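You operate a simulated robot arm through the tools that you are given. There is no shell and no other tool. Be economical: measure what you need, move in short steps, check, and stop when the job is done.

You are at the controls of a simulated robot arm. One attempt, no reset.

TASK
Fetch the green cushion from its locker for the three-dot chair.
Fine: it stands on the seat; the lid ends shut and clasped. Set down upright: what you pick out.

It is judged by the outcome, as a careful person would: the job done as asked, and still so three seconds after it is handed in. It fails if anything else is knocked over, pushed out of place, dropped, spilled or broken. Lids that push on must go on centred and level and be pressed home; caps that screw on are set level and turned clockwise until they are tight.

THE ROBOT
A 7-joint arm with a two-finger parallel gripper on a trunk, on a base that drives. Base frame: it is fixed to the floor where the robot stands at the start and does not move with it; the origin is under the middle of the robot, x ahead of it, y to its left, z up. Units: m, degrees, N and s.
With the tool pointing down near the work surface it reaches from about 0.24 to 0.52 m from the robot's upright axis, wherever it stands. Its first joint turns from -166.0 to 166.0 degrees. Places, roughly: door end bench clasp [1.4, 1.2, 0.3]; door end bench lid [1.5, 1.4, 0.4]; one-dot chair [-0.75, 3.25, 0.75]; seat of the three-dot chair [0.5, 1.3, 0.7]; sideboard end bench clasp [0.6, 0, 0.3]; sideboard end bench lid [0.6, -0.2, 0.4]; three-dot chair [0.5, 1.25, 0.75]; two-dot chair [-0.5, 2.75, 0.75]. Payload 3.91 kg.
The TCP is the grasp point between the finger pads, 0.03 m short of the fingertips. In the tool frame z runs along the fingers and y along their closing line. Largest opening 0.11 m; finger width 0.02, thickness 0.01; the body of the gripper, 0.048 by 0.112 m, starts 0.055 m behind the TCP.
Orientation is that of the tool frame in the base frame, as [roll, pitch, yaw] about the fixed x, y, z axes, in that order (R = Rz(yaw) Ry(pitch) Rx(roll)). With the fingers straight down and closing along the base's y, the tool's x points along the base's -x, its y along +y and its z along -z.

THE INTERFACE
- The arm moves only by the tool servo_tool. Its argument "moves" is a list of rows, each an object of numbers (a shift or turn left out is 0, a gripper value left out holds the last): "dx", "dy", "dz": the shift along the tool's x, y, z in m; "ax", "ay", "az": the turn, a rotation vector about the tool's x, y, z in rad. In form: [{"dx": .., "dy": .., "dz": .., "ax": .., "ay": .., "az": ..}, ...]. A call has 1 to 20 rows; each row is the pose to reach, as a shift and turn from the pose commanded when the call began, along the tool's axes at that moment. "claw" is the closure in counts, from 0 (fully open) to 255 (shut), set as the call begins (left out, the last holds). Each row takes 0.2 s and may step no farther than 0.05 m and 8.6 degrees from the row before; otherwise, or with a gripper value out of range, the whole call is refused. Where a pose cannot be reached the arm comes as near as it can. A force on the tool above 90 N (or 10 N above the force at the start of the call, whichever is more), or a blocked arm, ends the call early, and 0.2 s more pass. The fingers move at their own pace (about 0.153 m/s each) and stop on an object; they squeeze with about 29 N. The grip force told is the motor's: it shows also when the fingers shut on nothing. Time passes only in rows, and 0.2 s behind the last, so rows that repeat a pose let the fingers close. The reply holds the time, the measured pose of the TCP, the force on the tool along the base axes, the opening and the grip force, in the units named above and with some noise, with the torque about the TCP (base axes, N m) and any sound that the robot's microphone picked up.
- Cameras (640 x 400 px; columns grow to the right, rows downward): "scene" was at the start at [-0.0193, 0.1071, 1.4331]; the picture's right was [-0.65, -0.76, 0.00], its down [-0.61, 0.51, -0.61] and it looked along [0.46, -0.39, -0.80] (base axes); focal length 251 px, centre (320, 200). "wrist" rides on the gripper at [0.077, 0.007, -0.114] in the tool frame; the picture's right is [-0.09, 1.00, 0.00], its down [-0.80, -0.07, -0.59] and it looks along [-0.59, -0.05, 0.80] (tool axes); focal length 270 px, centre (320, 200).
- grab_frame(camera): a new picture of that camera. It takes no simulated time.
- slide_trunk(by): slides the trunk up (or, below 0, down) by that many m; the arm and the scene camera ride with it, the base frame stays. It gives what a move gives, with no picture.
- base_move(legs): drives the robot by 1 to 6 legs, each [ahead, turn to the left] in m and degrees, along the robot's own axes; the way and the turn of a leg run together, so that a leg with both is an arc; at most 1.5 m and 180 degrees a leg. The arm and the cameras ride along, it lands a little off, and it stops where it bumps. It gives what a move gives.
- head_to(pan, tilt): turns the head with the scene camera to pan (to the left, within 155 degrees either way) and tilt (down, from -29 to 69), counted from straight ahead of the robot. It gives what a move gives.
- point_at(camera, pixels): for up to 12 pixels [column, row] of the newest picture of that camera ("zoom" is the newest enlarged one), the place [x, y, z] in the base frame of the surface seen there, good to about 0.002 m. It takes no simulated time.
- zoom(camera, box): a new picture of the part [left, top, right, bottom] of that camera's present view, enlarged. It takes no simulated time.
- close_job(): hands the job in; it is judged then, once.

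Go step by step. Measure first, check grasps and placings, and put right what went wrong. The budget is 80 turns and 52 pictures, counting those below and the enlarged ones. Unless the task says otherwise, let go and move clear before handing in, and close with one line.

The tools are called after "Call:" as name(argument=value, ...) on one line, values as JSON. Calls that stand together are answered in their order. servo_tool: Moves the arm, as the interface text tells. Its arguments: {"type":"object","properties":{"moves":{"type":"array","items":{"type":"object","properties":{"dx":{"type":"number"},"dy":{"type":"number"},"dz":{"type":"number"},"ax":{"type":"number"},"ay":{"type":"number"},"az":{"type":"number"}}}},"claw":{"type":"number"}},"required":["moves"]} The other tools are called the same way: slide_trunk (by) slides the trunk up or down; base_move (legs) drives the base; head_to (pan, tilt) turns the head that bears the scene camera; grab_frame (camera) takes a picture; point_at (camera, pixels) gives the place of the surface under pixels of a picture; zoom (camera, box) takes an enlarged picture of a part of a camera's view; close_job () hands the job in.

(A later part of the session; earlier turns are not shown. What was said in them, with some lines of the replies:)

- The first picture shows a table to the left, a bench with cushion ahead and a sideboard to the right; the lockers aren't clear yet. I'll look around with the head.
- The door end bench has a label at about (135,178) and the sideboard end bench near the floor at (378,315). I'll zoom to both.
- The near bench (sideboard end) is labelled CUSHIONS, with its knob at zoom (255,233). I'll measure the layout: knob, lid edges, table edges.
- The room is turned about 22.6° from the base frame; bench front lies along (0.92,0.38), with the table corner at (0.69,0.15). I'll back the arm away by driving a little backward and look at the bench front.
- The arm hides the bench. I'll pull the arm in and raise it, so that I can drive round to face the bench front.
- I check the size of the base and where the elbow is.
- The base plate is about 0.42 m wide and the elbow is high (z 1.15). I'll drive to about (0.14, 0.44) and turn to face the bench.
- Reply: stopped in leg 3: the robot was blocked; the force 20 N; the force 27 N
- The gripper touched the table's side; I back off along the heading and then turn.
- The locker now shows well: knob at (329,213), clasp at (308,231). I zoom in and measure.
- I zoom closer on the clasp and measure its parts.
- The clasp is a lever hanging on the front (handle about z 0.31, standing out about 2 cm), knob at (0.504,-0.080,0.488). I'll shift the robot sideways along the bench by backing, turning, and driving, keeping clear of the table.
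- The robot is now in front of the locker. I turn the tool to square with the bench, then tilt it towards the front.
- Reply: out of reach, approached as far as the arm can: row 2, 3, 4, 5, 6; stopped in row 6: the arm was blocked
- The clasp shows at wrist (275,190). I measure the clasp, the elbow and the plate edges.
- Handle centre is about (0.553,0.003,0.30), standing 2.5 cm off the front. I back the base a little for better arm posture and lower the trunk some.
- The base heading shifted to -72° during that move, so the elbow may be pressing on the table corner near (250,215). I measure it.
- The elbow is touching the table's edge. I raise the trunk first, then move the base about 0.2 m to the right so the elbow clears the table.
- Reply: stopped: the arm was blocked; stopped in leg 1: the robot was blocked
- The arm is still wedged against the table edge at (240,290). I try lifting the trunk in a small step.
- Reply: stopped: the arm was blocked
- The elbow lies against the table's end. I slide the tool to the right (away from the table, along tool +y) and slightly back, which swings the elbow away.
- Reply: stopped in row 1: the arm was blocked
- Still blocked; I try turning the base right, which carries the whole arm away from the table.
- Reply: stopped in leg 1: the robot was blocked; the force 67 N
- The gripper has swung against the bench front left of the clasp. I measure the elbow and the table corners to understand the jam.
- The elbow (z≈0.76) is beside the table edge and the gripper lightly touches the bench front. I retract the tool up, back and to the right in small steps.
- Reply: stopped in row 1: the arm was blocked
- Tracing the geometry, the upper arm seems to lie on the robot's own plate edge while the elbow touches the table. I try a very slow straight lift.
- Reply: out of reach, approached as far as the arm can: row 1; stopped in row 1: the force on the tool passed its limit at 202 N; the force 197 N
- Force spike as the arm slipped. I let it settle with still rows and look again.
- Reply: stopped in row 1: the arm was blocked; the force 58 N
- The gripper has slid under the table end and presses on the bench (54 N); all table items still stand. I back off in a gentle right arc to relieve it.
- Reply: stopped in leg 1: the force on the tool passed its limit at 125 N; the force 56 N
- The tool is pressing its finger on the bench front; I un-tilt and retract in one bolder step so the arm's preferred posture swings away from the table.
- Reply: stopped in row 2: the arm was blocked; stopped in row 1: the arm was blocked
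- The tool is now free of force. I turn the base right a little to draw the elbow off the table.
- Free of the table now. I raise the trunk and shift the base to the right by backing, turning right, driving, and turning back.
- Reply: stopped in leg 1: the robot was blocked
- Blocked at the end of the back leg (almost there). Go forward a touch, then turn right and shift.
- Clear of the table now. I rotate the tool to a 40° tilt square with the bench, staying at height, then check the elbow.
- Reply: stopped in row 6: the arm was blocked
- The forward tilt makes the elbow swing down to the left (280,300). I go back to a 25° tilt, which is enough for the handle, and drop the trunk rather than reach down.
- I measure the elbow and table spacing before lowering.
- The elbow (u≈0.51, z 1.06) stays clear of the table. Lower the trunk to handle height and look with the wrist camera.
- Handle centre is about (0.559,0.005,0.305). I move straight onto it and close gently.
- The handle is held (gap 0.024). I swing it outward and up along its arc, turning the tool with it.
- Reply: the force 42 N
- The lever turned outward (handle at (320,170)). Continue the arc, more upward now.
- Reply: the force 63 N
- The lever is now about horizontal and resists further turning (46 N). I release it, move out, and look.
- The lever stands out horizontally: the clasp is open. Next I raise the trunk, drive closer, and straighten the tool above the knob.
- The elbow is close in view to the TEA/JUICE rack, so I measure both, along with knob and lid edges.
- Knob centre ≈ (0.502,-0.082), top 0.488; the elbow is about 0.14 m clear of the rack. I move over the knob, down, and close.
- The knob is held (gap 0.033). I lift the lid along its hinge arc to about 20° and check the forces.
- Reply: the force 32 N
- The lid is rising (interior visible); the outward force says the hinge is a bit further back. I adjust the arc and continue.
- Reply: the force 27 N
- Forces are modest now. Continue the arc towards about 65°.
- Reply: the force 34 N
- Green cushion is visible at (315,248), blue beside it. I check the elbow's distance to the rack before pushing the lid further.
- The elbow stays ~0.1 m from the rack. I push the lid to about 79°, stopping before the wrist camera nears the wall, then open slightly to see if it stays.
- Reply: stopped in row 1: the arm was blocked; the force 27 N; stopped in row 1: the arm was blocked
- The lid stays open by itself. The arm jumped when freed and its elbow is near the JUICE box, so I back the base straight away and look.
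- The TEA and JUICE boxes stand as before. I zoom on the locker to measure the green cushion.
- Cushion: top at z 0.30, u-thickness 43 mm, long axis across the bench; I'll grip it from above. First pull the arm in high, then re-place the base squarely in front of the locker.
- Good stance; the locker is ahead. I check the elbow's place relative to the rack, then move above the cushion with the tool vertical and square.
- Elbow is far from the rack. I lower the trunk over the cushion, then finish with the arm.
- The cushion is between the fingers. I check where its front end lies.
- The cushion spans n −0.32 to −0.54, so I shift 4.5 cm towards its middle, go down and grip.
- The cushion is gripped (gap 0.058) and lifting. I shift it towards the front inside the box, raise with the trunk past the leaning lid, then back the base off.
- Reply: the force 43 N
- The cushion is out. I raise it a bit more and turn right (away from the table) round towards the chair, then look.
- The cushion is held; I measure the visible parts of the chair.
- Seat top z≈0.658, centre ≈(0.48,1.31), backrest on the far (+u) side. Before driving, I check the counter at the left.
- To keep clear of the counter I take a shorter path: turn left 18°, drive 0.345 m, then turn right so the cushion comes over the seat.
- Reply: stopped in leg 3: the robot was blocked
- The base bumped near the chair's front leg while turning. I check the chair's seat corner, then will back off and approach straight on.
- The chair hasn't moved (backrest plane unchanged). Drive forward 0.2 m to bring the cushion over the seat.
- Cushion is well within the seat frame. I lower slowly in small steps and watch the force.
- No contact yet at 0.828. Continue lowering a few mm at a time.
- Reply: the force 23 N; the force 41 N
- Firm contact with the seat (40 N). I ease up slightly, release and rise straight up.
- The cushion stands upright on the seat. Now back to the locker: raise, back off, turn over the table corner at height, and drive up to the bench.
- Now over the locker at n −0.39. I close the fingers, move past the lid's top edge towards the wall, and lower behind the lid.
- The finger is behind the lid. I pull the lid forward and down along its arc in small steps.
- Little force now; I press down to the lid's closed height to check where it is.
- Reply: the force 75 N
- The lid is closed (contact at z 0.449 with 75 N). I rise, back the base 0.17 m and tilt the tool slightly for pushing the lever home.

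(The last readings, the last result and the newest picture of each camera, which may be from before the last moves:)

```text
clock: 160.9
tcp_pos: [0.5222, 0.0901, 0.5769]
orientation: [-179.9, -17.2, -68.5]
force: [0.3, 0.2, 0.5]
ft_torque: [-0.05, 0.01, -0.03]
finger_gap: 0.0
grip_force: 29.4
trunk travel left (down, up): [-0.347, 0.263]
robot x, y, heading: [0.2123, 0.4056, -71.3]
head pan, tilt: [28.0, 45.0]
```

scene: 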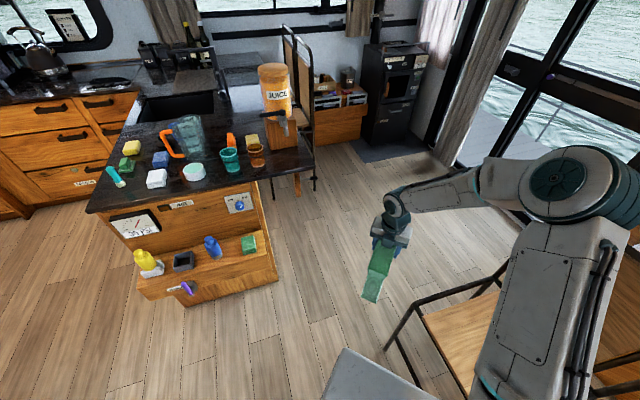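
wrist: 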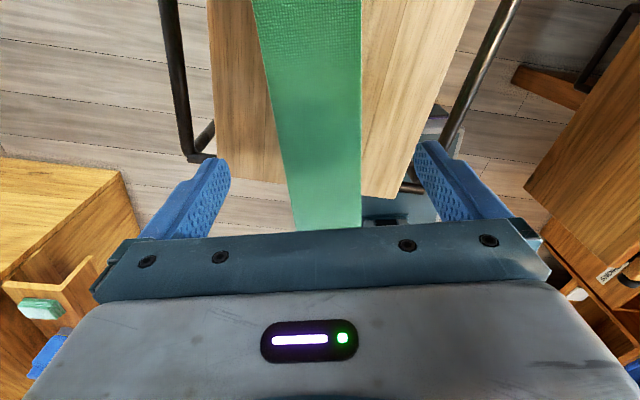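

Tool is over the lever line (u 0.517). I go down past the lever, pushing its handle down.

Call:
servo_tool(moves=[{"dx": 0.003, "dz": 0.045}, {"dx": -0.0115, "dz": 0.09}, {"dx": -0.022, "dz": 0.13}, {"dx": -0.0322, "dz": 0.168}, {"dx": -0.038, "dz": 0.187}, {"dx": -0.0441, "dz": 0.2062}, {"dx": -0.049, "dz": 0.223}, {"dx": -0.0544, "dz": 0.2396}, {"dx": -0.0583, "dz": 0.252}, {"dx": -0.0583, "dz": 0.252}])

```text
clock: 163.1
tcp_pos: [0.5291, 0.072, 0.3174]
orientation: [-179.9, -17.1, -68.4]
force: [0.3, 0.1, -0.6]
ft_torque: [0.0, -0.01, 0.02]
finger_gap: 0.0
grip_force: 29.1
trunk travel left (down, up): [-0.347, 0.263]
robot x, y, heading: [0.2122, 0.4064, -70.8]
head pan, tilt: [28.0, 45.0]
```

No force; lever is pushed below or inside the finger. Now push inward at z 0.29 towards the bench front.

Call:
servo_tool(moves=[{"dx": 0.015, "dz": 0.0045}, {"dx": 0.03, "dz": 0.009}, {"dx": 0.038, "dz": 0.0117}, {"dx": 0.0445, "dz": 0.0138}, {"dx": 0.05, "dz": 0.0155}, {"dx": 0.05, "dz": 0.0155}])

```text
clock: 164.5
tcp_pos: [0.5467, 0.0294, 0.3174]
orientation: [-180.0, -16.8, -68.4]
force: [-20.1, 67.3, 34.7]
ft_torque: [-1.67, 1.17, 0.48]
finger_gap: 0.0001
grip_force: 28.7
trunk travel left (down, up): [-0.347, 0.263]
robot x, y, heading: [0.2121, 0.4084, -70.9]
head pan, tilt: [28.0, 45.0]
```

Firm contact (70 N) exactly where the closed handle face lies (n≈−0.20). I withdraw, move the arm up and aside, and use the last picture to check.

Call:
servo_tool(moves=[{"dx": -0.03, "dz": -0.01}, {"dx": -0.06, "dz": -0.03}, {"dx": -0.06, "dz": -0.07}, {"dx": -0.06, "dy": 0.03, "dz": -0.1}, {"dx": -0.06, "dy": 0.06, "dz": -0.13}, {"dx": -0.06, "dy": 0.09, "dz": -0.16}, {"dx": -0.06, "dy": 0.12, "dz": -0.19}, {"dx": -0.06, "dy": 0.15, "dz": -0.2}])

Call:
head_to(pan=21, tilt=58)

Call:
zoom(camera="scene", box=[200, 100, 440, 300])

```text
clock: 166.3
tcp_pos: [0.3677, 0.0783, 0.4909]
orientation: [-179.9, -17.2, -68.5]
force: [0.0, 0.2, -0.3]
ft_torque: [-0.01, 0.01, 0.01]
finger_gap: 0.0001
grip_force: 29.2
trunk travel left (down, up): [-0.347, 0.263]
robot x, y, heading: [0.21, 0.409, -70.8]
head pan, tilt: [28.0, 45.0]
```

```text
clock: 167.0
tcp_pos: [0.3696, 0.0784, 0.4916]
orientation: [-179.9, -17.3, -68.6]
force: [-0.1, -0.3, 0.7]
ft_torque: [-0.02, 0.02, -0.03]
finger_gap: 0.0
grip_force: 28.9
trunk travel left (down, up): [-0.347, 0.263]
robot x, y, heading: [0.2124, 0.4072, -71.1]
head pan, tilt: [21.0, 58.0]
```

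```text
2.00 times, centred on (320, 200) of scene
```

zoom: 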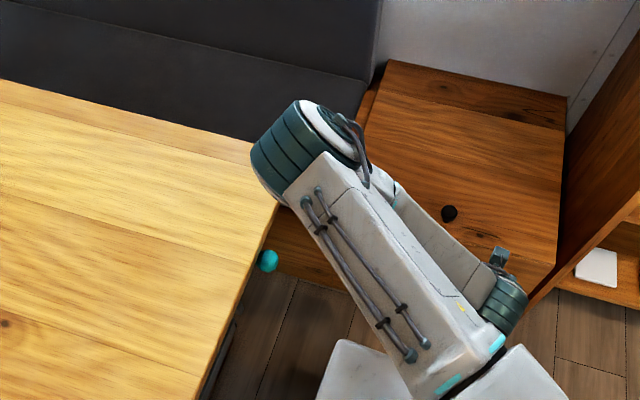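

The last picture shows the lid lying flush and shut, with the knob at (449,213). The arm hides the lever, so the clasp rests on touch alone: the final push met 70 N at the handle's closed position, n≈−0.20. The arm is clear and force-free, so I hand in.

Call:
close_job()

```text
The job is handed in.
```

The green cushion is standing upright on the seat of the three-dot chair, and the CUSHIONS locker's lid is shut. I pushed its clasp lever back to its closed position, but only felt that by contact: the arm hid the lever in my last picture. Along the way the arm jammed against the table's edge and pressed hard on the bench front (peaking at 202 N), and the base bumped near the chair's front leg. Nothing looked knocked over or moved in the pictures I took afterwards.
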